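You operate a simulated robot arm through the tools that you are given. There is no shell and no other tool. Be economical: measure what you need, move in short steps, check, and stop when the job is done.

The job below is to be done with a simulated robot arm. You get a single attempt, and the scene is never put back.

## Task
Bake the rolls at 150 till golden, then turn both oven knobs off.
Fine: mode on BAKE; watch through the door and keep it shut.

The check looks at the end state, three seconds after you hand in, the way a careful person would. Anything else that was tipped, shoved, dropped, spilled or broken makes it a failure.

## Robot
A 6-joint arm with a two-finger parallel gripper on a trunk, on a base that drives. Base frame: it is fixed to the floor where the robot stands at the start and does not move with it; the origin is under the middle of the robot, x ahead of it, y to its left, z up; the surface under the hand at the start is at about z = 0.9. Lengths are in m, angles in rad, forces in N, time in s.
Its first joint turns from -2.897 to 2.897 rad. Places, roughly: oven heat knob [0.7, -0.1, 0.8]; oven mode knob [0.7, 0, 0.8]. Payload 3.91 kg.
The tool frame sits at the grasp point between the pads (the TCP): z along the fingers, y along the line on which they close. The tips reach 0.03 m beyond it. Largest opening 0.11 m; finger width 0.02, thickness 0.01; the body of the gripper, 0.048 by 0.112 m, starts 0.055 m behind the TCP.
Orientation is that of the tool frame in the base frame, as a unit quaternion [x, y, z, w]. With the fingers straight down and closing along the base's y, the tool's x points along the base's -x, its y along +y and its z along -z.

## Interface
- The arm moves only by the tool drive_tool. Its argument "plan" is text: rows parted by semicolons, each of 7 numbers parted by spaces: the shift along the tool's x, y, z in m, then the turn, a rotation vector about the tool's x, y, z in rad, then the gripper command, from -1 (fully open) to 1 (shut), values between in proportion. In form: dx dy dz wx wy wz grip; .... A call has 1 to 8 rows; each row is the pose to reach, as a shift and turn from the pose commanded when the call began, along the tool's axes at that moment. A row lasts 0.2 s, in which the tool goes at most 0.05 m and 0.15 rad; a call with a longer step from one row to the next is refused whole, and so is a gripper value outside its range. A pose out of reach is approached as far as the arm can. The call stops where the force on the tool passes 40 N (or 10 N more than at its start, if that is more) or the arm is blocked; 0.2 s more then pass. Each finger travels about 0.153 m/s and halts on what it meets, pressing with about 43 N; the grip force reading is that of the motor and also rises with nothing between the fingers. The clock runs only during rows and for 0.2 s after the last one: add rows that repeat a pose to give the fingers time. It gives the time, the measured TCP pose, the force on the tool (base axes), the opening and the grip force at its end, in the units of the frame above (readings bear some noise), with the torque about the TCP (base axes, N m) and any sound that the robot's microphone picked up.
- Cameras (640 x 400 px; columns grow to the right, rows downward): "scene" is now at [0.2069, 0.2093, 1.3576]; the picture's right is [-0.33, -0.94, 0.00], its down [-0.64, 0.23, -0.73] and it looks along [0.69, -0.24, -0.68] (base axes); focal length 289 px, centre (320, 200). "wrist" rides on the gripper at [0.072, 0.017, -0.103] in the tool frame; the picture's right is [-0.23, 0.97, 0.00], its down [-0.76, -0.18, -0.62] and it looks along [-0.61, -0.14, 0.78] (tool axes); focal length 222 px, centre (320, 200). There is no depth. A picture from a camera that has moved, and an enlarged one, comes with that camera's place and axes in the base frame and with its lens.
- snapshot(camera): a new picture of that camera. The clock stands still meanwhile.
- base_move(legs): drives the robot by 1 to 6 legs, each [ahead, turn to the left] in m and rad, along the robot's own axes; the way and the turn of a leg run together, so that a leg with both is an arc; at most 1.5 m and 3.142 rad a leg. The arm and the cameras ride along, it lands a little off, and it stops where it bumps. It gives what a move gives.
- pan_tilt(pan, tilt): turns the head with the scene camera to pan (to the left, within 2.094 rad either way) and tilt (down, from -0.506 to 1.204), counted from straight ahead of the robot. It gives what a move gives.
- zoom(camera, box): a new picture of the part [left, top, right, bottom] of that camera's present view, enlarged. The clock stands still meanwhile.
- sign_off(): hands the job in; it is judged then, once.

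Go step by step. Nothing tells you exact positions but the pictures and the camera data: compare them with the known pose of the tool, close in by small moves and look again before you grip or let go. The budget is 120 turns and 90 pictures, counting those below and the enlarged ones. Unless the task says otherwise, let go and move clear before handing in, and close with one line.

The tools are called as a command line: name --argument value ..., lists and objects as JSON in quotes. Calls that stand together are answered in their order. drive_tool: Moves the arm, as the interface text tells. Its arguments: {"type":"object","properties":{"plan":{"type":"string"}},"required":["plan"]} The other tools are called the same way: base_move (legs) drives the base; pan_tilt (pan, tilt) turns the head that bears the scene camera; snapshot (camera) takes a picture; zoom (camera, box) takes an enlarged picture of a part of a camera's view; sign_off () hands the job in.

At the start:

```text
time: 0.0
position: [0.6144, 0.1775, 0.9811]
tcp_rot: [0.0, 1.0, 0.0, 0.0]
contact_force: [-0.5, -0.5, -0.8]
torque: [0.0, 0.02, 0.01]
finger_gap: 0.11
finger_force: 0.0
robot x, y, heading: [0.0009, 0.0012, -0.002]
head pan, tilt: [-0.339, 0.745]
```

scene: 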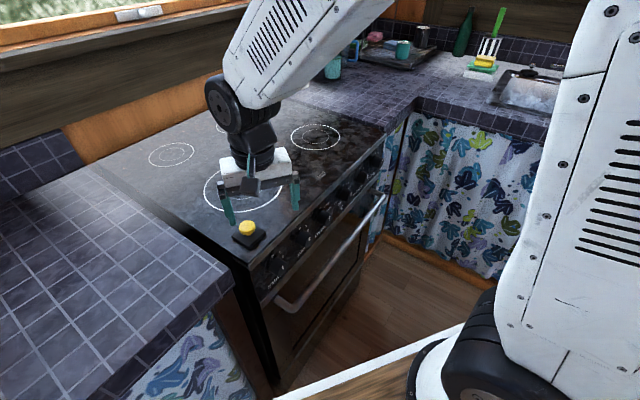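
wrist: 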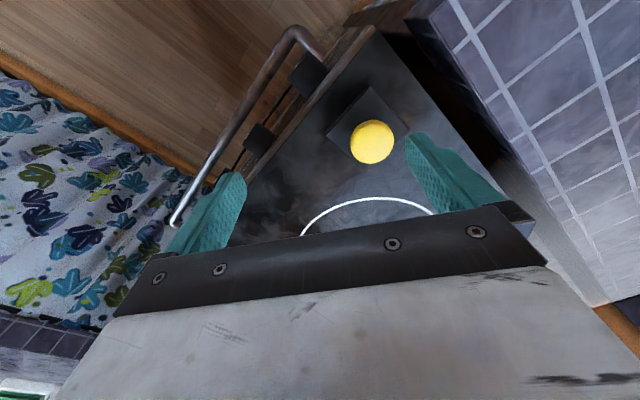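

I see the stove with knobs along its front edge, apparently skewed to me. I'll look closer at the knobs and the door.

zoom --camera "scene" --box '[220, 130, 400, 310]'

zoom --camera "scene" --box '[240, 200, 340, 300]'

```text
2.22 times, centred on (310, 220) of scene
camera zoom: at [0.2069, 0.2093, 1.3576], right [-0.33, -0.94, 0.0], down [-0.64, 0.23, -0.73], along [0.69, -0.24, -0.68], focal length 643 px, centre (342, 156)
```

zoom: 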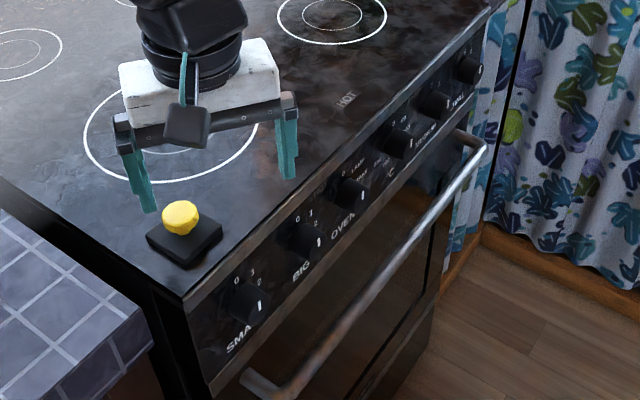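

```text
4.00 times, centred on (290, 250) of scene
camera zoom: at [0.2069, 0.2093, 1.3576], right [-0.33, -0.94, 0.0], down [-0.64, 0.23, -0.73], along [0.69, -0.24, -0.68], focal length 1157 px, centre (440, 0)
```

zoom: 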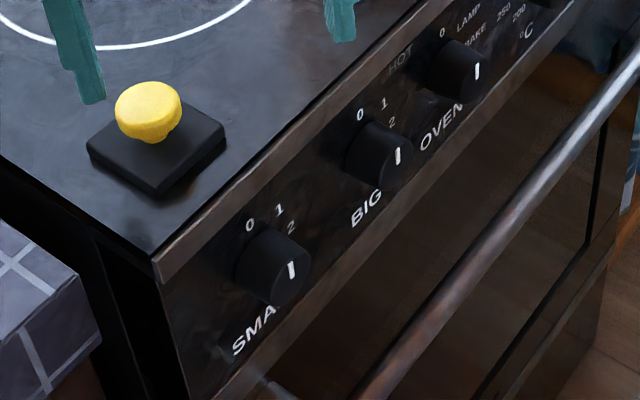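

The third knob looks like oven mode (0/LAMP/BAKE) and the fourth is °C. I'll zoom in on those.

zoom --camera "scene" --box '[300, 155, 350, 225]'

zoom --camera "scene" --box '[325, 140, 385, 200]'

pan_tilt --pan -0.1 --tilt 0.9

snapshot --camera "scene"

```text
5.71 times, centred on (325, 190) of scene
camera zoom: at [0.2069, 0.2093, 1.3576], right [-0.33, -0.94, 0.0], down [-0.64, 0.23, -0.73], along [0.69, -0.24, -0.68], focal length 1653 px, centre (291, 257)
```

zoom: 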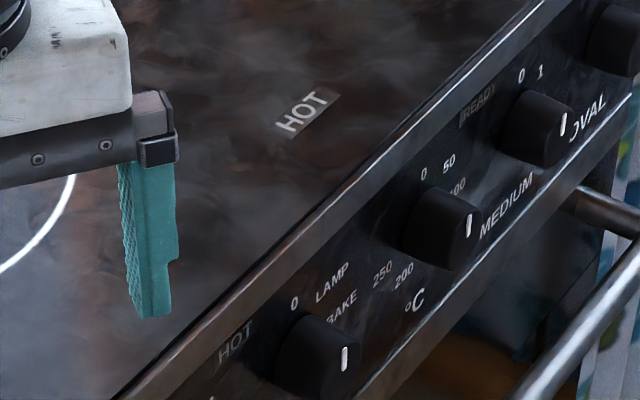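

```text
6.67 times, centred on (355, 170) of scene
camera zoom: at [0.2069, 0.2093, 1.3576], right [-0.33, -0.94, 0.0], down [-0.64, 0.23, -0.73], along [0.69, -0.24, -0.68], focal length 1928 px, centre (87, 400)
```

zoom: 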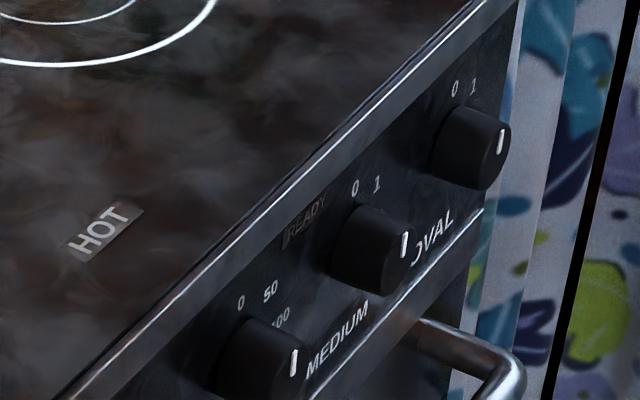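

```text
time: 0.8
position: [0.6149, 0.1777, 0.9809]
tcp_rot: [0.0, 1.0, 0.0, 0.0]
contact_force: [0.7, 0.1, 0.5]
torque: [0.01, -0.02, 0.01]
finger_gap: 0.1099
finger_force: 0.0
robot x, y, heading: [0.0011, 0.0014, -0.004]
head pan, tilt: [-0.099, 0.901]
```

```text
83 pictures are left
camera scene: at [0.2037, 0.2294, 1.3453], right [-0.1, -0.99, 0.0], down [-0.78, 0.08, -0.62], along [0.62, -0.06, -0.78], focal length 289 px, centre (320, 200)
```

scene: 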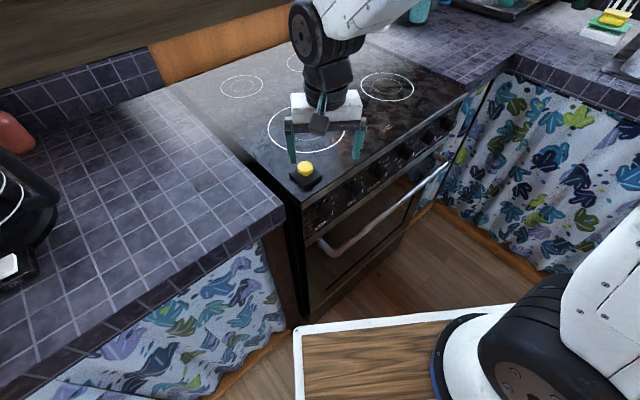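

Knob order from left: SMALL, BIG, OVEN mode, °C, MEDIUM, OVAL. Before moving I'll check the space around the base.

pan_tilt --pan -0.3 --tilt 1.2

snapshot --camera "scene"

pan_tilt --pan -1.3 --tilt 0.7

snapshot --camera "scene"

```text
time: 1.6
position: [0.615, 0.1763, 0.9823]
tcp_rot: [0.0, 1.0, 0.001, 0.0]
contact_force: [0.6, -0.1, -0.2]
torque: [-0.02, -0.01, -0.02]
finger_gap: 0.11
finger_force: 0.1
robot x, y, heading: [-0.0022, -0.0029, 0.0]
head pan, tilt: [-0.3, 1.201]
```

```text
82 pictures are left
camera scene: at [0.182, 0.2204, 1.3255], right [-0.3, -0.96, 0.0], down [-0.89, 0.28, -0.36], along [0.35, -0.11, -0.93], focal length 289 px, centre (320, 200)
```

scene: 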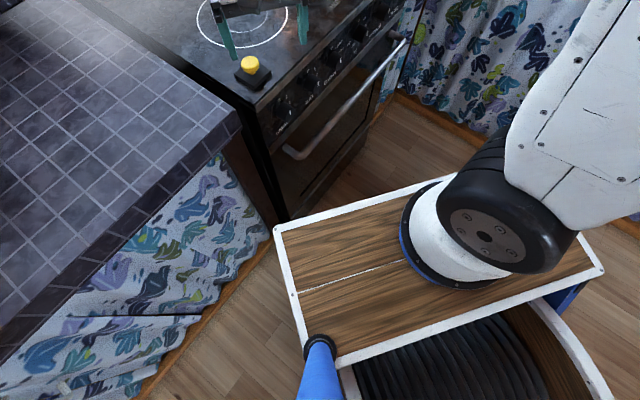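

```text
time: 2.8
position: [0.6159, 0.178, 0.9813]
tcp_rot: [0.0, 1.0, 0.0, -0.001]
contact_force: [0.0, -0.3, -0.3]
torque: [-0.03, 0.02, 0.03]
finger_gap: 0.1101
finger_force: 0.0
robot x, y, heading: [0.0006, 0.0005, -0.0]
head pan, tilt: [-1.3, 0.7]
```

```text
81 pictures are left
camera scene: at [0.1513, 0.1551, 1.3614], right [-0.96, -0.27, 0.0], down [-0.17, 0.62, -0.76], along [0.2, -0.74, -0.64], focal length 289 px, centre (320, 200)
```

scene: 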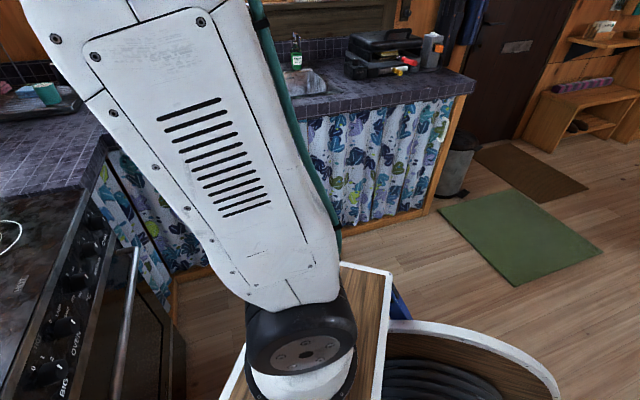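

The robot deck sits near the oven's left corner and there is open floor in front of the oven. I'll lift the arm and look behind before driving.

drive_tool --plan "0 0 -0.05 0 0 0 0; 0 0 -0.1 0 0 0 0; 0 0 -0.1 0 0 0 0"

pan_tilt --pan -2.09 --tilt 0.7

snapshot --camera "scene"

pan_tilt --pan 2.09 --tilt 0.7

snapshot --camera "scene"

```text
time: 3.6
position: [0.6143, 0.177, 1.0817]
tcp_rot: [0.0, 1.0, 0.001, 0.001]
contact_force: [0.3, 0.4, -0.2]
torque: [0.01, 0.04, -0.02]
finger_gap: 0.055
finger_force: 0.1
robot x, y, heading: [-0.0015, -0.003, -0.001]
head pan, tilt: [-1.3, 0.7]
```

```text
time: 4.8
position: [0.6156, 0.1773, 1.0821]
tcp_rot: [0.0, 1.0, 0.0, 0.0]
contact_force: [0.1, 0.2, 0.5]
torque: [0.02, -0.01, 0.01]
finger_gap: 0.0549
finger_force: 0.1
robot x, y, heading: [-0.0017, 0.0003, -0.003]
head pan, tilt: [-2.089, 0.7]
```

```text
80 pictures are left
camera scene: at [0.0865, 0.1631, 1.3615], right [-0.87, 0.49, 0.0], down [0.32, 0.56, -0.77], along [-0.38, -0.66, -0.64], focal length 289 px, centre (320, 200)
```

scene: 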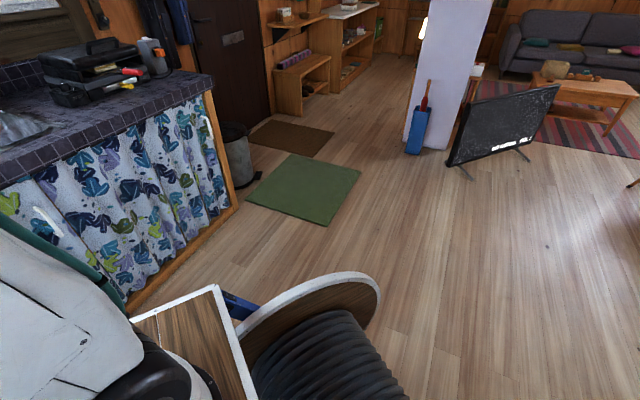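

```text
time: 8.2
position: [0.6143, 0.1768, 1.0802]
tcp_rot: [0.0, 1.0, 0.0, 0.0]
contact_force: [0.6, 0.6, -0.9]
torque: [0.01, -0.01, 0.0]
finger_gap: 0.055
finger_force: 0.1
robot x, y, heading: [0.0007, 0.0009, 0.003]
head pan, tilt: [2.089, 0.7]
```

```text
79 pictures are left
camera scene: at [0.0865, 0.3107, 1.3615], right [0.87, 0.5, 0.0], down [0.32, -0.56, -0.76], along [-0.38, 0.66, -0.64], focal length 289 px, centre (320, 200)
```

scene: 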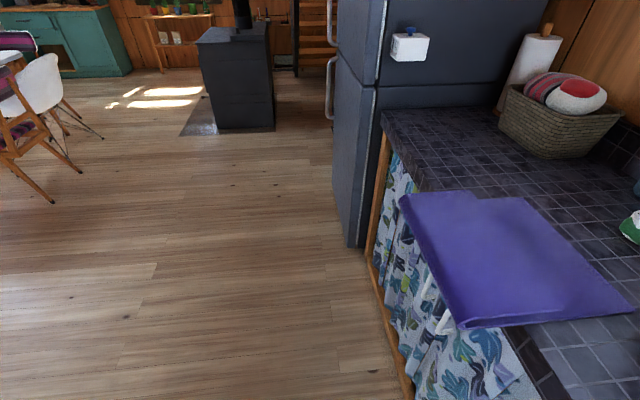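

There is plenty of free floor behind. I'll back off, then drive to stand in front of the oven.

base_move --legs '[[-0.3, 0], [0, -0.9], [0.57, 0], [0, 1.55]]'

pan_tilt --pan 0.0 --tilt 0.7

snapshot --camera "scene"

```text
time: 19.1
position: [0.4313, 0.0801, 1.081]
tcp_rot: [-0.333, 0.943, 0.0, 0.001]
contact_force: [-0.2, 0.8, -0.4]
torque: [0.01, 0.03, 0.02]
finger_gap: 0.055
finger_force: 0.1
robot x, y, heading: [0.0628, -0.4427, 0.676]
head pan, tilt: [2.089, 0.7]
```

```text
time: 21.1
position: [0.4309, 0.0809, 1.0805]
tcp_rot: [-0.333, 0.943, 0.001, -0.001]
contact_force: [0.1, 0.9, 0.5]
torque: [0.0, 0.01, 0.04]
finger_gap: 0.0553
finger_force: 0.0
robot x, y, heading: [0.0661, -0.4456, 0.679]
head pan, tilt: [0.0, 0.7]
```

```text
78 pictures are left
camera scene: at [0.0822, -0.123, 1.3615], right [0.63, -0.78, 0.0], down [-0.5, -0.4, -0.76], along [0.6, 0.48, -0.64], focal length 289 px, centre (320, 200)
```

scene: 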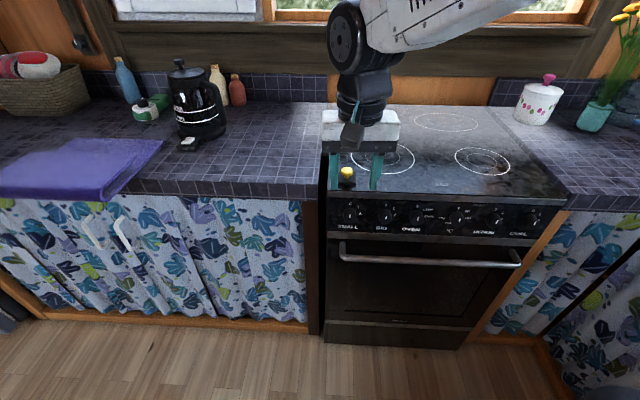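

I now face the oven squarely. Zooming on the panel and door.

zoom --camera "scene" --box '[390, 185, 490, 245]'

zoom --camera "scene" --box '[320, 180, 560, 350]'

```text
6.40 times, centred on (440, 215) of scene
camera zoom: at [0.0822, -0.123, 1.3615], right [0.63, -0.78, 0.0], down [-0.5, -0.4, -0.76], along [0.6, 0.48, -0.64], focal length 1851 px, centre (-448, 104)
```

zoom: 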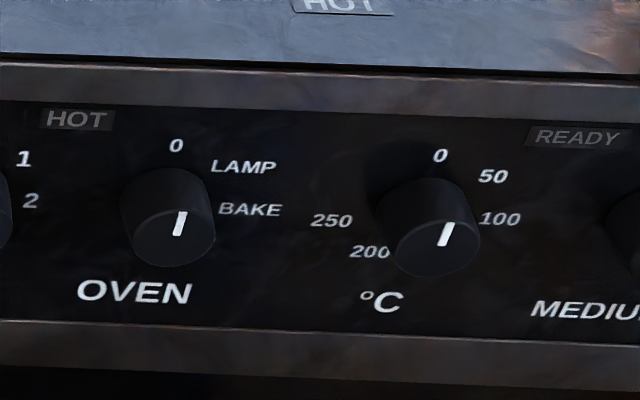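

```text
2.35 times, centred on (440, 265) of scene
camera zoom: at [0.0822, -0.123, 1.3615], right [0.63, -0.78, 0.0], down [-0.5, -0.4, -0.76], along [0.6, 0.48, -0.64], focal length 681 px, centre (38, 47)
```

zoom: 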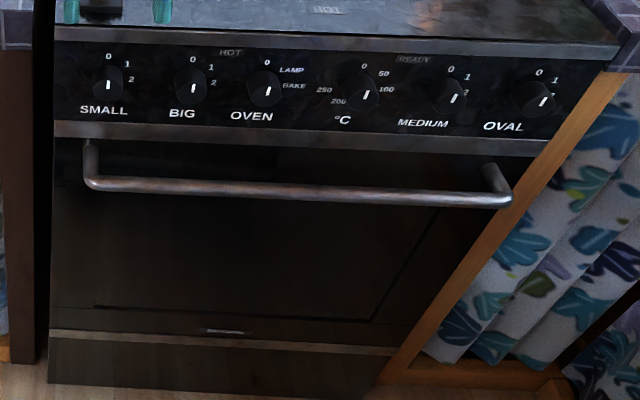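

Mode knob face ≈ (0.697, 0.027, 0.81), heat knob face ≈ (0.75, -0.065, 0.817), panel normal inward ≈ (0.864, 0.503). I'll tilt the tool to horizontal.

drive_tool --plan "0 0 0 0 -0.14 0 0; 0 0 0 0 -0.28 0 0; 0 0 0 0 -0.42 0 0; 0 0 0 0 -0.56 0 0; 0 0 0 0 -0.7 0 0; 0 0 0 0 -0.84 0 0; 0 0 0 0 -0.98 0 0; 0 0 0 0 -1.12 0 0"

```text
time: 22.9
position: [0.431, 0.0831, 1.0822]
tcp_rot: [-0.282, 0.799, 0.176, 0.501]
contact_force: [0.2, 0.2, 0.7]
torque: [-0.02, 0.01, -0.03]
finger_gap: 0.0551
finger_force: 0.2
out of reach, approached as far as the arm can: row 8
robot x, y, heading: [0.064, -0.4442, 0.677]
head pan, tilt: [0.0, 0.7]
```

Nearly there; now lower and shift sideways to in front of the mode knob, still standing off.

drive_tool --plan "0.03 -0.027 0.015 0 0 0 0; 0.06 -0.053 0.03 0 0 0 0; 0.089 -0.08 0.045 0 0 0 0; 0.119 -0.106 0.06 0 0 0 0; 0.149 -0.133 0.074 0 0 0 0; 0.178 -0.16 0.089 0 0 0 0; 0.208 -0.186 0.104 0 0 0 0"

```text
time: 24.5
position: [0.5662, 0.0819, 0.9204]
tcp_rot: [-0.282, 0.799, 0.176, 0.501]
contact_force: [-0.7, -0.5, 0.0]
torque: [-0.01, 0.0, 0.0]
finger_gap: 0.0549
finger_force: 0.0
out of reach, approached as far as the arm can: row 1, 2, 3, 4, 5, 6, 7
robot x, y, heading: [0.0625, -0.4445, 0.678]
head pan, tilt: [0.0, 0.7]
```

The tool is too close to the body for this pose, so I'll back the base off and look.

base_move --legs '[[-0.22, 0]]'

snapshot --camera "scene"

```text
time: 26.2
position: [0.3985, -0.0541, 0.9207]
tcp_rot: [-0.281, 0.799, 0.175, 0.501]
contact_force: [0.1, -0.7, 0.1]
torque: [-0.01, 0.04, -0.01]
finger_gap: 0.0551
finger_force: 0.0
robot x, y, heading: [-0.1004, -0.5741, 0.672]
head pan, tilt: [0.0, 0.7]
```

```text
75 pictures are left
camera scene: at [-0.0844, -0.2575, 1.3615], right [0.63, -0.78, 0.0], down [-0.5, -0.4, -0.76], along [0.6, 0.48, -0.64], focal length 289 px, centre (320, 200)
```

scene: 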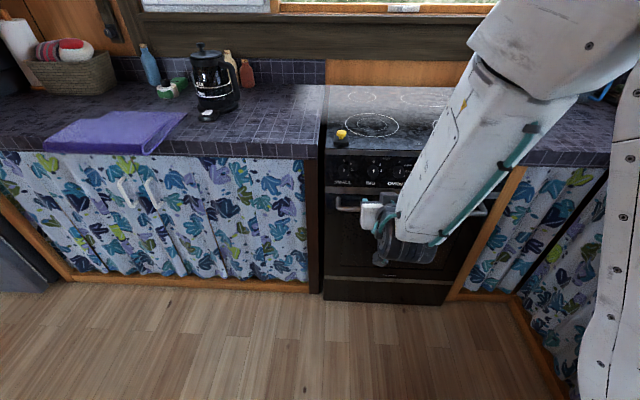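

Checking the commanded pose with a modest forward move.

drive_tool --plan "0 0 0 0 0 0 0; 0.005 -0.02 0.035 0 0 0 0; 0.01 -0.045 0.07 0 0 0 0; 0.015 -0.07 0.105 0 0 0 0; 0.015 -0.07 0.105 0 -0.14 0 0; 0.015 -0.07 0.105 0 -0.28 0 0; 0.015 -0.07 0.105 0 -0.42 0 0; 0.015 -0.07 0.105 0 -0.45 0 0"

```text
time: 28.0
position: [0.504, -0.0097, 0.8887]
tcp_rot: [-0.26, 0.663, 0.188, 0.676]
contact_force: [-0.3, -0.3, 0.4]
torque: [-0.01, 0.06, -0.04]
finger_gap: 0.055
finger_force: 0.0
out of reach, approached as far as the arm can: row 2, 3, 4, 5, 6, 7, 8
robot x, y, heading: [-0.1041, -0.5789, 0.677]
head pan, tilt: [0.0, 0.7]
```

Still pushed outward, so the reach is too short; back off a bit more and retry.

base_move --legs '[[-0.16, 0]]'

drive_tool --plan "0 0 0 0 0 0 0; 0 0 0.03 0 0 0 0; 0 0 0.06 0 0 0 0;0 0 0.09 0 0 0 0;0 0 0.12 0 0 0 0"

snapshot --camera "wrist"

```text
time: 29.4
position: [0.3783, -0.1121, 0.8872]
tcp_rot: [-0.261, 0.663, 0.187, 0.676]
contact_force: [0.5, 0.7, 0.2]
torque: [-0.02, 0.0, -0.01]
finger_gap: 0.0549
finger_force: 0.0
robot x, y, heading: [-0.2259, -0.6754, 0.677]
head pan, tilt: [0.0, 0.7]
```

```text
time: 30.6
position: [0.4644, -0.0264, 0.8859]
tcp_rot: [-0.255, 0.666, 0.182, 0.677]
contact_force: [-0.1, -0.1, 0.7]
torque: [-0.04, 0.02, 0.02]
finger_gap: 0.0551
finger_force: 0.1
out of reach, approached as far as the arm can: row 3, 4, 5
robot x, y, heading: [-0.2286, -0.6752, 0.679]
head pan, tilt: [0.0, 0.7]
```

```text
74 pictures are left
camera wrist: at [0.3749, -0.0818, 0.813], right [-0.58, 0.8, 0.13], down [-0.44, -0.44, 0.79], along [0.69, 0.4, 0.61], focal length 222 px, centre (320, 200)
```

wrist: 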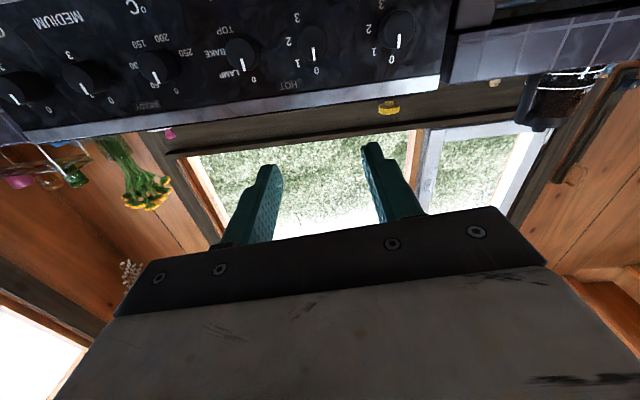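

The wrist view already reads the dials well (150 lies near upper-left in this upside-down view). I'll probe which way the arm is limited, starting by lowering.

drive_tool --plan "0 0 0 0 0 0 0; 0.03 0 0 0 0 0 0; 0.06 0 0 0 0 0 0; 0.06 0 0 0 0 0 0"

pan_tilt --pan -0.5 --tilt 0.5

snapshot --camera "scene"

```text
time: 31.6
position: [0.4589, -0.0255, 0.8294]
tcp_rot: [-0.256, 0.665, 0.184, 0.677]
contact_force: [0.1, 0.1, -0.6]
torque: [0.01, 0.01, -0.02]
finger_gap: 0.0551
finger_force: 0.1
out of reach, approached as far as the arm can: row 2, 3, 4
robot x, y, heading: [-0.2304, -0.6777, 0.674]
head pan, tilt: [0.0, 0.7]
```

```text
time: 32.5
position: [0.4583, -0.0253, 0.8282]
tcp_rot: [-0.257, 0.665, 0.184, 0.677]
contact_force: [-0.2, -0.7, -0.3]
torque: [0.0, -0.04, -0.01]
finger_gap: 0.055
finger_force: 0.0
robot x, y, heading: [-0.2298, -0.6782, 0.676]
head pan, tilt: [-0.499, 0.499]
```

```text
73 pictures are left
camera scene: at [-0.1867, -0.3953, 1.3791], right [0.18, -0.98, 0.0], down [-0.47, -0.08, -0.88], along [0.86, 0.15, -0.48], focal length 289 px, centre (320, 200)
```

scene: 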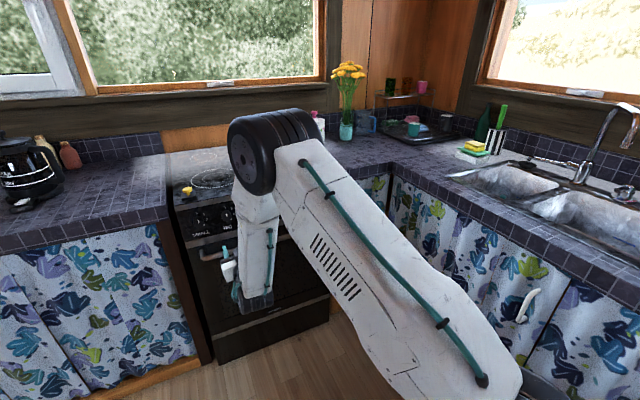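

The forearm hangs vertically with the wrist bent forward; a wrist joint may be at its limit. I'll test rolling the tool about its axis.

drive_tool --plan "0 0 0 0 0 0 0; 0 0 0 0 0 0.15 0; 0 0 0 0 0 0.3 0; 0 0 0 0 0 0.45 0; 0 0 0 0 0 0.6 0"

```text
time: 33.7
position: [0.4569, -0.0216, 0.8298]
tcp_rot: [-0.245, 0.67, 0.199, 0.672]
contact_force: [0.1, -0.1, 0.7]
torque: [0.05, 0.0, 0.03]
finger_gap: 0.0551
finger_force: 0.0
out of reach, approached as far as the arm can: row 2, 3, 4, 5
robot x, y, heading: [-0.2288, -0.6778, 0.678]
head pan, tilt: [-0.499, 0.499]
```

Positive roll is blocked, so the last joint is at its limit; rolling the other way.

drive_tool --plan "0 0 0 0 0 -0.15 0; 0 0 0 0 0 -0.3 0; 0 0 0 0 0 -0.45 0; 0 0 0 0 0 -0.6 0; 0 0 0 0 0 -0.75 0; 0 0 0 0 0 -0.9 0; 0 0 0 0 0 -1.05 0; 0 0 0 0 0 -1.2 0"

```text
time: 35.5
position: [0.458, -0.0212, 0.829]
tcp_rot: [-0.579, 0.415, -0.216, 0.667]
contact_force: [0.8, 0.3, 0.4]
torque: [-0.01, -0.03, 0.01]
finger_gap: 0.0551
finger_force: 0.1
robot x, y, heading: [-0.2337, -0.6787, 0.678]
head pan, tilt: [-0.499, 0.499]
```

That direction is free. Keep rolling so I have plenty of clockwise travel.

drive_tool --plan "0 0 0 0 0 -0.15 0; 0 0 0 0 0 -0.3 0; 0 0 0 0 0 -0.45 0; 0 0 0 0 0 -0.6 0; 0 0 0 0 0 -0.75 0; 0 0 0 0 0 -0.9 0; 0 0 0 0 0 -1.05 0; 0 0 0 0 0 -1.2 0"

snapshot --camera "wrist"

```text
time: 37.3
position: [0.4574, -0.0203, 0.8291]
tcp_rot: [0.713, -0.014, 0.555, -0.428]
contact_force: [-0.4, 0.4, 0.3]
torque: [-0.02, 0.0, -0.01]
finger_gap: 0.0551
finger_force: 0.0
robot x, y, heading: [-0.2289, -0.6755, 0.675]
head pan, tilt: [-0.499, 0.499]
```

```text
72 pictures are left
camera wrist: at [0.41, -0.13, 0.8769], right [0.36, -0.5, -0.79], down [-0.87, 0.12, -0.47], along [0.33, 0.86, -0.4], focal length 222 px, centre (320, 200)
```

wrist: 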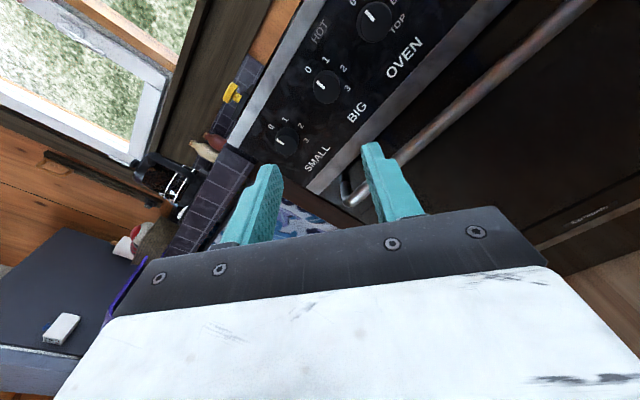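

Roll until the camera is on top, then I'll check alignment.

drive_tool --plan "0 0 0 0 0 -0.14 0; 0 0 0 0 0 -0.28 0; 0 0 0 0 0 -0.42 0; 0 0 0 0 0 -0.56 0; 0 0 0 0 0 -0.677 0"

drive_tool --plan "0 0 0 -0.1 0 0 0; 0 0 0 -0.11 0 0 0"

snapshot --camera "wrist"

```text
time: 38.5
position: [0.4568, -0.022, 0.8297]
tcp_rot: [0.678, 0.223, 0.666, -0.219]
contact_force: [0.7, 0.1, -0.8]
torque: [-0.03, 0.0, 0.03]
finger_gap: 0.0549
finger_force: 0.2
robot x, y, heading: [-0.2291, -0.6766, 0.674]
head pan, tilt: [-0.499, 0.499]
```

```text
time: 39.1
position: [0.4582, -0.022, 0.8303]
tcp_rot: [0.689, 0.186, 0.676, -0.183]
contact_force: [-0.5, 0.8, -0.3]
torque: [0.01, 0.01, 0.02]
finger_gap: 0.0551
finger_force: 0.1
robot x, y, heading: [-0.2273, -0.6806, 0.674]
head pan, tilt: [-0.499, 0.499]
```

```text
71 pictures are left
camera wrist: at [0.378, -0.0879, 0.9032], right [0.49, -0.84, -0.23], down [-0.64, -0.17, -0.75], along [0.6, 0.51, -0.62], focal length 222 px, centre (320, 200)
```

wrist: 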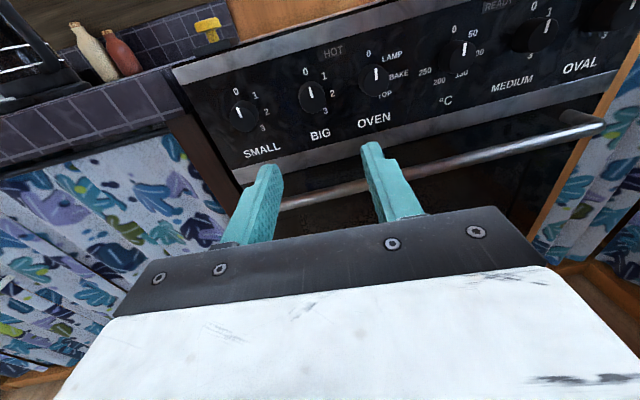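

The view is good: mode knob centre ≈ (0.69, 0.026, 0.82). Moving to a closer standoff on its axis.

drive_tool --plan "-0.003 0.025 0.03 0 0 0 0; -0.006 0.05 0.06 0 0 0 0; -0.01 0.0755 0.09 0 0 0 0; -0.01 0.0755 0.12 0 0 0 0; -0.01 0.0755 0.14 0 0 0 0; -0.01 0.0755 0.14 0 0 0 0"

snapshot --camera "wrist"

pan_tilt --pan 0 --tilt 0.6

snapshot --camera "scene"

```text
time: 40.5
position: [0.613, -0.0103, 0.8174]
tcp_rot: [0.69, 0.182, 0.677, -0.179]
contact_force: [-0.3, 0.2, -0.1]
torque: [-0.02, 0.0, -0.01]
finger_gap: 0.0553
finger_force: 0.1
out of reach, approached as far as the arm can: row 4, 5, 6
robot x, y, heading: [-0.231, -0.6799, 0.674]
head pan, tilt: [-0.499, 0.499]
```

```text
70 pictures are left
camera wrist: at [0.5331, -0.0756, 0.8909], right [0.48, -0.85, -0.23], down [-0.64, -0.16, -0.75], along [0.6, 0.5, -0.62], focal length 222 px, centre (320, 200)
```

wrist: 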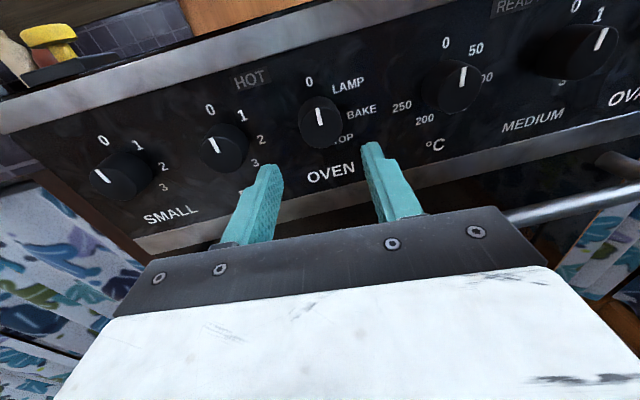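

```text
time: 41.5
position: [0.6131, -0.011, 0.8173]
tcp_rot: [0.689, 0.182, 0.678, -0.18]
contact_force: [0.1, -0.2, 0.1]
torque: [-0.01, -0.04, -0.02]
finger_gap: 0.0551
finger_force: 0.0
robot x, y, heading: [-0.2283, -0.6749, 0.671]
head pan, tilt: [0.0, 0.6]
```

```text
69 pictures are left
camera scene: at [-0.2072, -0.3562, 1.3701], right [0.62, -0.78, 0.0], down [-0.44, -0.35, -0.83], along [0.64, 0.52, -0.56], focal length 289 px, centre (320, 200)
```

scene: 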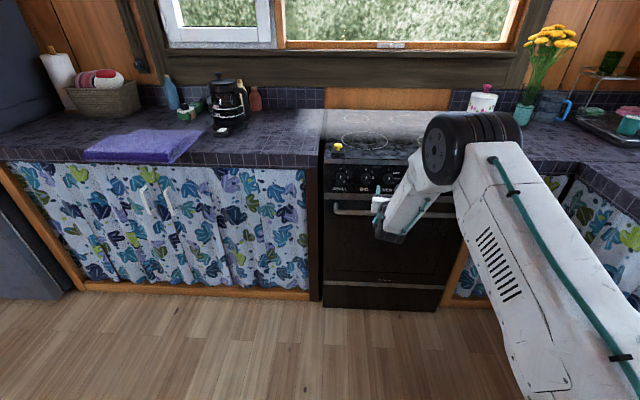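

The arm is now near its outer limit. Retract the tool, then move the base a little forward.

drive_tool --plan "0 0 -0.04 0 0 0 0; 0 0 -0.08 0 0 0 0; 0 0 -0.12 0 0 0 0; 0 0 -0.15 0 0 0 0; 0 0 -0.15 0 0 0 0"

base_move --legs '[[0.12, 0]]'

```text
time: 42.7
position: [0.4833, -0.0851, 0.8206]
tcp_rot: [0.689, 0.186, 0.676, -0.184]
contact_force: [0.7, 0.1, 0.9]
torque: [0.01, 0.01, 0.01]
finger_gap: 0.0549
finger_force: 0.0
robot x, y, heading: [-0.2284, -0.6814, 0.676]
head pan, tilt: [0.0, 0.6]
```

```text
time: 43.9
position: [0.5785, -0.0092, 0.82]
tcp_rot: [0.689, 0.185, 0.677, -0.183]
contact_force: [-0.4, -0.8, -1.2]
torque: [0.01, -0.03, 0.0]
finger_gap: 0.0549
finger_force: 0.0
robot x, y, heading: [-0.1343, -0.6025, 0.676]
head pan, tilt: [0.0, 0.6]
```

Now look closely with the wrist camera.

snapshot --camera "wrist"

zoom --camera "wrist" --box '[250, 50, 450, 200]'

```text
68 pictures are left
camera wrist: at [0.4988, -0.0759, 0.894], right [0.49, -0.84, -0.23], down [-0.64, -0.17, -0.75], along [0.6, 0.51, -0.62], focal length 222 px, centre (320, 200)
```

wrist: 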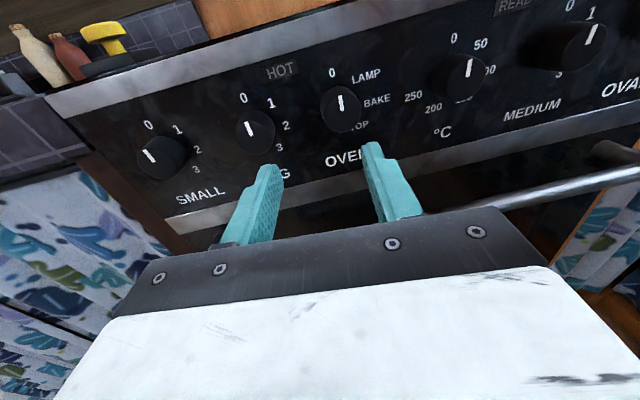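

```text
2.67 times, centred on (350, 125) of wrist
camera zoom: at [0.4988, -0.0759, 0.894], right [0.49, -0.84, -0.23], down [-0.64, -0.17, -0.75], along [0.6, 0.51, -0.62], focal length 592 px, centre (240, 400)
```

zoom: 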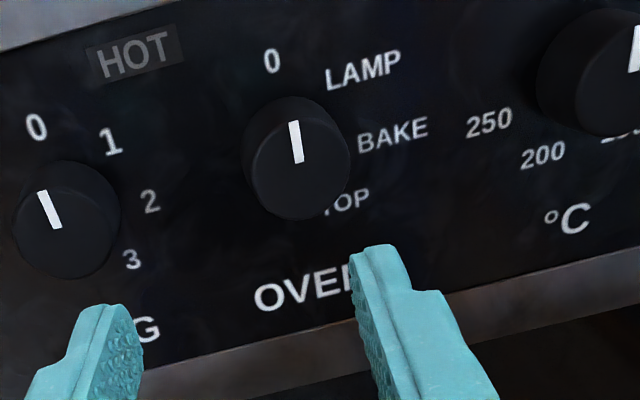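

Knob face is ~0.109 m ahead, 0.023 to the tool's +y, 0.005 up. Align and bring the tips near the face with the fingers open a bit wider.

drive_tool --plan "0.005 0.023 0 0 0 0 -0.36; 0.005 0.023 0.03 0 0 0 -0.36; 0.005 0.023 0.055 0 0 0 -0.36; 0.005 0.023 0.07 0 0 0 -0.36; 0.005 0.023 0.07 0 0 0 -0.36"

snapshot --camera "wrist"

zoom --camera "scene" --box '[330, 180, 530, 305]'

```text
time: 45.1
position: [0.6439, 0.0161, 0.8251]
tcp_rot: [0.69, 0.181, 0.678, -0.179]
contact_force: [-0.3, -0.2, -0.6]
torque: [0.0, 0.02, 0.02]
finger_gap: 0.0748
finger_force: 0.1
out of reach, approached as far as the arm can: row 2, 3, 4, 5
robot x, y, heading: [-0.1331, -0.6054, 0.675]
head pan, tilt: [0.0, 0.6]
```

```text
66 pictures are left
camera wrist: at [0.5639, -0.0496, 0.899], right [0.48, -0.85, -0.23], down [-0.64, -0.16, -0.75], along [0.6, 0.5, -0.62], focal length 222 px, centre (320, 200)
```

wrist: 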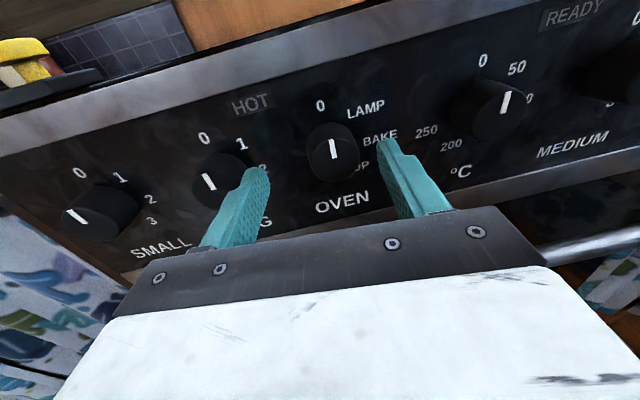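

```text
3.20 times, centred on (430, 242) of scene
camera zoom: at [-0.1119, -0.2802, 1.3701], right [0.62, -0.78, 0.0], down [-0.44, -0.35, -0.82], along [0.64, 0.52, -0.57], focal length 926 px, centre (-32, 64)
```

zoom: 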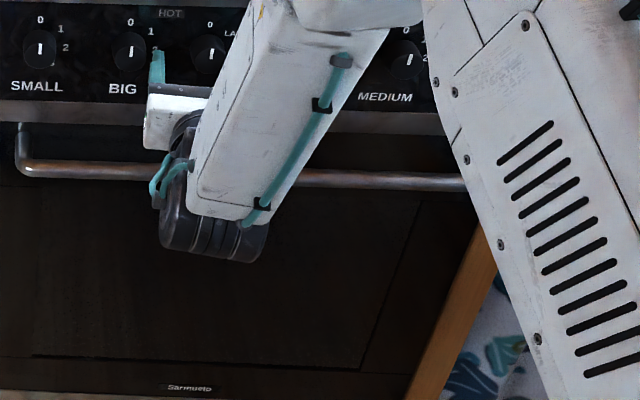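

There's again a small reach error (about 12 mm sideways). I'll test whether rolling positive relieves it, as a wrist joint may be near its limit.

drive_tool --plan "0 0 -0.02 0 0 0.1 -0.36; 0 0 -0.02 0 0 0.2 -0.36; 0 0 -0.02 0 0 0.35 -0.36; 0 0 0 0 0 0.35 -0.36; 0 0 0 0 0 0.35 -0.36"

pan_tilt --pan -0.4 --tilt 0.9

snapshot --camera "scene"

```text
time: 46.3
position: [0.643, 0.0152, 0.8248]
tcp_rot: [0.711, 0.058, 0.636, -0.295]
contact_force: [-0.8, 0.4, 0.4]
torque: [0.01, 0.02, 0.01]
finger_gap: 0.0746
finger_force: 0.0
robot x, y, heading: [-0.1331, -0.5992, 0.672]
head pan, tilt: [0.0, 0.6]
```

```text
time: 47.2
position: [0.6429, 0.0158, 0.8245]
tcp_rot: [0.711, 0.059, 0.636, -0.293]
contact_force: [0.7, 0.1, -0.5]
torque: [-0.04, 0.02, 0.02]
finger_gap: 0.0747
finger_force: 0.0
robot x, y, heading: [-0.1345, -0.6025, 0.675]
head pan, tilt: [-0.4, 0.901]
```

```text
64 pictures are left
camera scene: at [-0.1083, -0.3148, 1.3453], right [0.27, -0.96, 0.0], down [-0.75, -0.21, -0.62], along [0.6, 0.17, -0.78], focal length 289 px, centre (320, 200)
```

scene: 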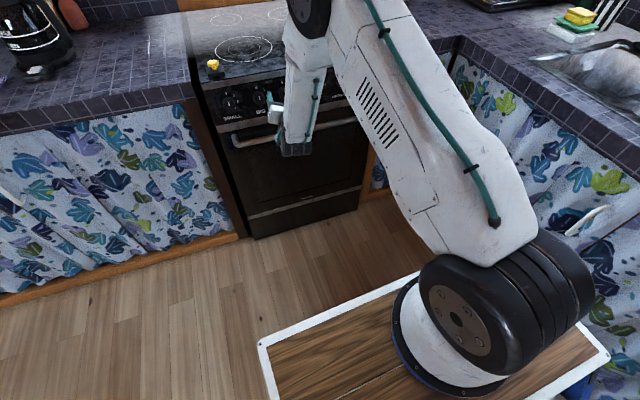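

Rolling cleared it. Now do the lateral correction and slide the fingers over the mode knob.

drive_tool --plan "0.005 0.0114 -0.01 0 0 0 -0.36; 0.005 0.0114 0 0 0 0 -0.36; 0.005 0.0114 0 0 0 0 -0.36"

snapshot --camera "wrist"

```text
time: 48.0
position: [0.6421, 0.0119, 0.8277]
tcp_rot: [0.711, 0.058, 0.637, -0.293]
contact_force: [-0.6, -0.3, 0.5]
torque: [0.01, 0.02, -0.01]
finger_gap: 0.0747
finger_force: 0.1
out of reach, approached as far as the arm can: row 1, 2, 3
robot x, y, heading: [-0.1364, -0.603, 0.674]
head pan, tilt: [-0.4, 0.901]
```

```text
63 pictures are left
camera wrist: at [0.5737, -0.0735, 0.8906], right [0.4, -0.73, -0.55], down [-0.76, 0.06, -0.64], along [0.51, 0.68, -0.54], focal length 222 px, centre (320, 200)
```

wrist: 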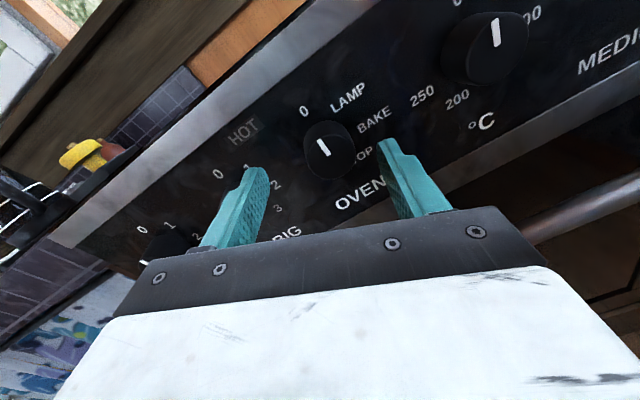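

Sideways motion to the right is still limited. Test hypothesis: tool yawed slightly further right would free it.

drive_tool --plan "0 0 -0.02 -0.113 0.041 0.002 -0.36; 0.005 0.0114 -0.02 -0.113 0.041 0.002 -0.36; 0.008 0.0164 -0.02 -0.113 0.041 0.002 -0.36; 0.008 0.0164 -0.02 -0.113 0.041 0.002 -0.36"

```text
time: 49.0
position: [0.6345, -0.013, 0.8289]
tcp_rot: [0.713, 0.019, 0.651, -0.259]
contact_force: [0.1, -0.1, -0.6]
torque: [-0.02, 0.02, 0.01]
finger_gap: 0.0748
finger_force: 0.1
robot x, y, heading: [-0.1317, -0.6033, 0.673]
head pan, tilt: [-0.4, 0.901]
```

Confirmed. So I'll shift the base about 0.2 m to the right (back off, jog, return a bit short) to give the wrist room.

base_move --legs '[[-0.3, 0], [0, 0.5], [-0.4, 0], [0, -0.5], [0.54, 0]]'

snapshot --camera "wrist"

```text
time: 58.6
position: [0.6626, -0.2264, 0.8294]
tcp_rot: [0.713, 0.021, 0.651, -0.26]
contact_force: [-0.7, -0.7, -0.4]
torque: [0.01, 0.0, 0.03]
finger_gap: 0.075
finger_force: 0.1
robot x, y, heading: [-0.1058, -0.8148, 0.675]
head pan, tilt: [-0.4, 0.901]
```

```text
62 pictures are left
camera wrist: at [0.585, -0.3052, 0.8923], right [0.32, -0.77, -0.55], down [-0.75, 0.14, -0.64], along [0.57, 0.62, -0.53], focal length 222 px, centre (320, 200)
```

wrist: 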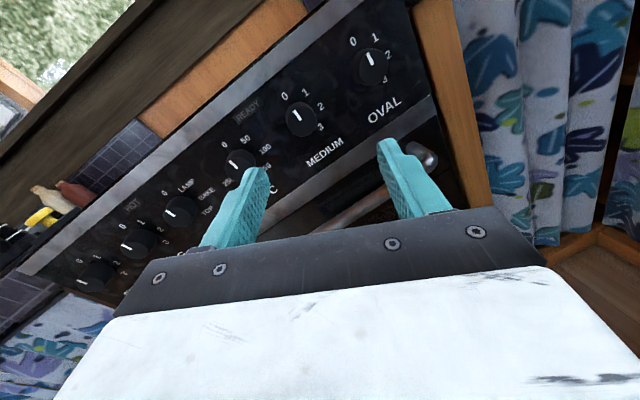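

Now retract, restore the yaw to the panel normal, and bring the base forward.

drive_tool --plan "0 0 -0.04 0 0 0 -0.36; 0 0 -0.08 0 0 0 -0.36; 0 -0.02 -0.12 0 0 0 -0.36; 0 -0.04 -0.12 0.113 -0.041 -0.002 -0.36; 0 -0.08 -0.12 0.113 -0.041 -0.002 -0.36; 0 -0.08 -0.12 0.113 -0.041 -0.002 -0.36"

base_move --legs '[[0.13, 0]]'

```text
time: 60.0
position: [0.5254, -0.205, 0.8599]
tcp_rot: [0.71, 0.064, 0.635, -0.298]
contact_force: [0.6, 0.2, 0.0]
torque: [-0.01, -0.01, 0.0]
finger_gap: 0.0748
finger_force: 0.0
robot x, y, heading: [-0.1042, -0.8203, 0.672]
head pan, tilt: [-0.4, 0.901]
```

```text
time: 61.3
position: [0.6259, -0.1237, 0.8597]
tcp_rot: [0.71, 0.065, 0.634, -0.299]
contact_force: [-0.2, -0.8, 0.4]
torque: [-0.01, -0.01, -0.01]
finger_gap: 0.075
finger_force: 0.0
robot x, y, heading: [-0.0018, -0.7378, 0.67]
head pan, tilt: [-0.4, 0.901]
```

Slide across to stand off from the mode knob.

drive_tool --plan "-0.022 -0.027 0.01 0 0 0 -0.36; -0.045 -0.054 0.02 0 0 0 -0.36; -0.067 -0.081 0.03 0 0 0 -0.36; -0.067 -0.081 0.047 0 0 0 -0.36; -0.067 -0.081 0.047 0 0 0 -0.36"

zoom --camera "wrist" --box '[200, 50, 520, 250]'

```text
time: 62.5
position: [0.6156, -0.0146, 0.8252]
tcp_rot: [0.71, 0.063, 0.634, -0.298]
contact_force: [0.0, 0.2, -1.4]
torque: [-0.01, 0.0, 0.02]
finger_gap: 0.0746
finger_force: 0.1
robot x, y, heading: [-0.0037, -0.7376, 0.674]
head pan, tilt: [-0.4, 0.901]
```

```text
2.00 times, centred on (360, 150) of wrist
camera zoom: at [0.5488, -0.102, 0.8888], right [0.41, -0.73, -0.55], down [-0.76, 0.05, -0.64], along [0.49, 0.69, -0.53], focal length 444 px, centre (240, 300)
```

zoom: 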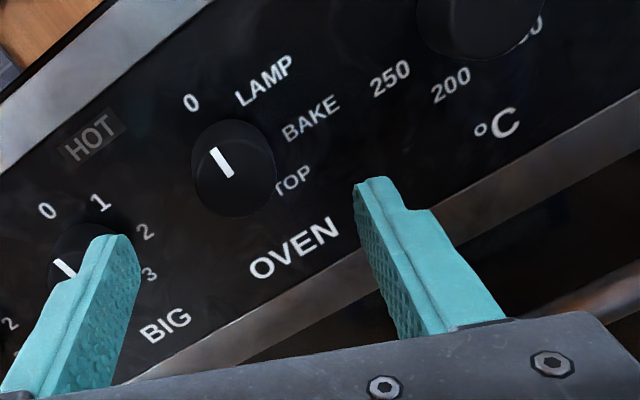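

Alignment is within a few mm. Slide onto the knob and check before gripping.

drive_tool --plan "-0.001 -0.0035 0.025 0 0 0 -0.36; -0.001 -0.0035 0.045 0 0 0 -0.36; -0.001 -0.0035 0.06 0 0 0 -0.36; -0.001 -0.0035 0.07 0 0 0 -0.36; -0.001 -0.0035 0.07 0 0 0 -0.36"

snapshot --camera "wrist"

```text
time: 63.4
position: [0.6631, 0.019, 0.824]
tcp_rot: [0.71, 0.065, 0.635, -0.299]
contact_force: [-19.3, -24.9, 14.9]
torque: [1.06, -0.22, 1.05]
finger_gap: 0.0724
finger_force: 0.1
robot x, y, heading: [-0.0006, -0.7357, 0.675]
head pan, tilt: [-0.4, 0.901]
stopped in row 4: the force on the tool passed its limit at 67 N (the readings are from after the stop); the commanded pose is now the measured one
```

```text
60 pictures are left
camera wrist: at [0.5957, -0.0678, 0.8872], right [0.42, -0.73, -0.55], down [-0.76, 0.05, -0.64], along [0.49, 0.69, -0.53], focal length 222 px, centre (320, 200)
```

wrist: 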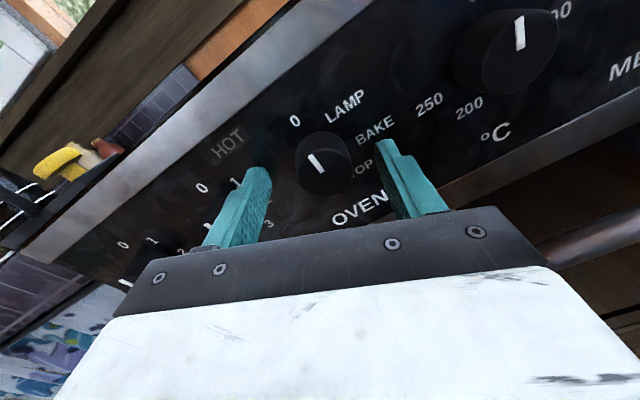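

The left finger touched the face of the neighbouring BIG knob because my opening was too wide. Retract, narrow the opening to ~0.05 and check the knob.

drive_tool --plan "0 0 -0.02 0 0 0 -0.36; 0 0 -0.025 0 0 0 0.09; 0 0 -0.025 0 0 0 0.09; 0 0 -0.025 0 0 0 0.09"

zoom --camera "wrist" --box '[160, 50, 480, 250]'

```text
time: 64.4
position: [0.6419, 0.0074, 0.8204]
tcp_rot: [0.711, 0.065, 0.633, -0.299]
contact_force: [0.4, 0.5, 0.0]
torque: [0.0, -0.01, 0.02]
finger_gap: 0.05
finger_force: 0.1
robot x, y, heading: [-0.0085, -0.7352, 0.676]
head pan, tilt: [-0.4, 0.901]
```

```text
2.00 times, centred on (320, 150) of wrist
camera zoom: at [0.5751, -0.0793, 0.8855], right [0.42, -0.73, -0.55], down [-0.76, 0.05, -0.64], along [0.49, 0.69, -0.54], focal length 444 px, centre (320, 300)
```

zoom: 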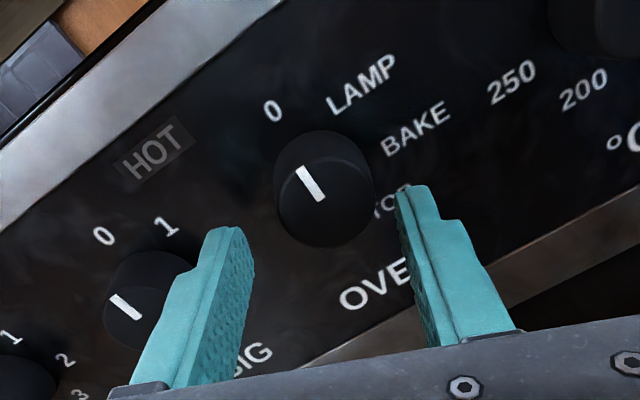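

Centred now, and BIG still points at 0. Slide on with the narrower opening.

drive_tool --plan "0 0 0.015 0 0 0 0.09; 0 0 0.027 0 0 0 0.09; 0 0 0.036 0 0 0 0.09; 0 0 0.04 0 0 0 0.09; 0 0 0.04 0 0 0 0.09"

zoom --camera "wrist" --box '[160, 50, 480, 250]'

```text
time: 65.1
position: [0.6639, 0.0217, 0.8225]
tcp_rot: [0.711, 0.067, 0.633, -0.3]
contact_force: [-18.8, -23.1, 13.7]
torque: [0.74, -0.22, 0.64]
finger_gap: 0.0475
finger_force: 0.1
robot x, y, heading: [-0.0064, -0.7408, 0.675]
head pan, tilt: [-0.4, 0.901]
stopped in row 3: the force on the tool passed its limit at 62 N (the readings are from after the stop); the commanded pose is now the measured one
```

```text
2.00 times, centred on (320, 150) of wrist
camera zoom: at [0.5962, -0.066, 0.8862], right [0.42, -0.73, -0.55], down [-0.76, 0.04, -0.64], along [0.49, 0.69, -0.54], focal length 444 px, centre (320, 300)
```

zoom: 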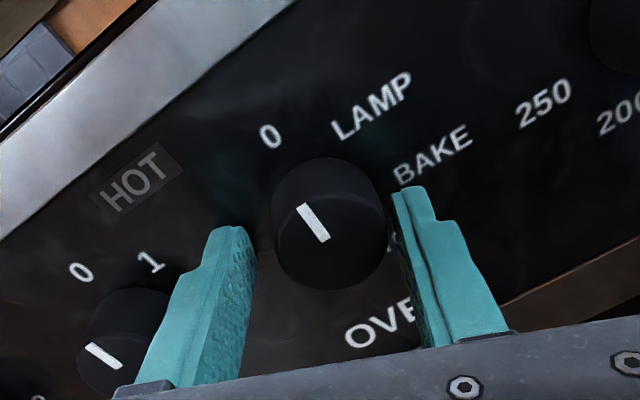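

Force/torque says the left fingertip touched the flat panel itself, so the tips already straddle the knob and the panel is 0.03 beyond the TCP. Back off 5 mm, centre (x +0.008, y +0.005), and close.

drive_tool --plan "0 0 -0.006 0 0 0 0.09; 0.008 0.004 -0.006 0 0 0 0.09; 0.008 0.004 -0.006 0 0 0 0.09"

zoom --camera "wrist" --box '[160, 50, 480, 250]'

zoom --camera "scene" --box '[180, 60, 340, 160]'

```text
time: 65.9
position: [0.6626, 0.0154, 0.8261]
tcp_rot: [0.711, 0.067, 0.633, -0.299]
contact_force: [0.4, 0.5, 0.2]
torque: [-0.01, 0.04, 0.0]
finger_gap: 0.0502
finger_force: 0.1
robot x, y, heading: [-0.0022, -0.7365, 0.678]
head pan, tilt: [-0.4, 0.901]
```

```text
2.00 times, centred on (320, 150) of wrist
camera zoom: at [0.5959, -0.0731, 0.8916], right [0.42, -0.73, -0.54], down [-0.77, 0.04, -0.64], along [0.49, 0.69, -0.54], focal length 444 px, centre (320, 300)
```

zoom: 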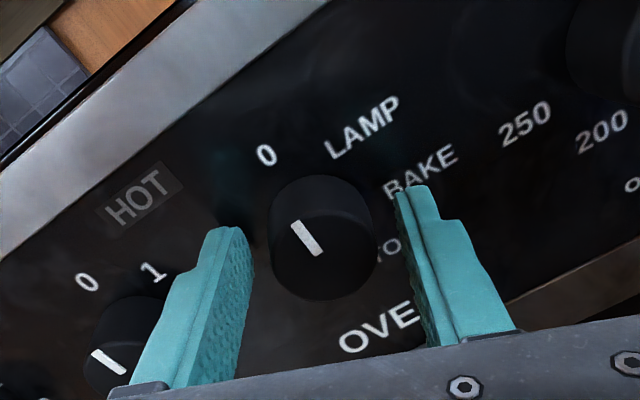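

```text
4.00 times, centred on (260, 110) of scene
camera zoom: at [0.0204, -0.4501, 1.3453], right [0.27, -0.96, 0.0], down [-0.75, -0.22, -0.62], along [0.6, 0.17, -0.78], focal length 1157 px, centre (560, 560)
```

zoom: 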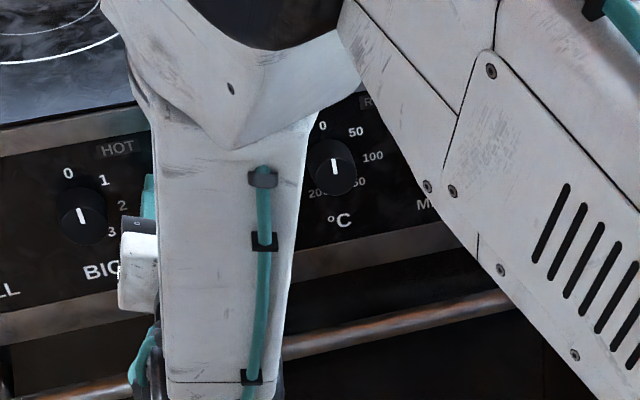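

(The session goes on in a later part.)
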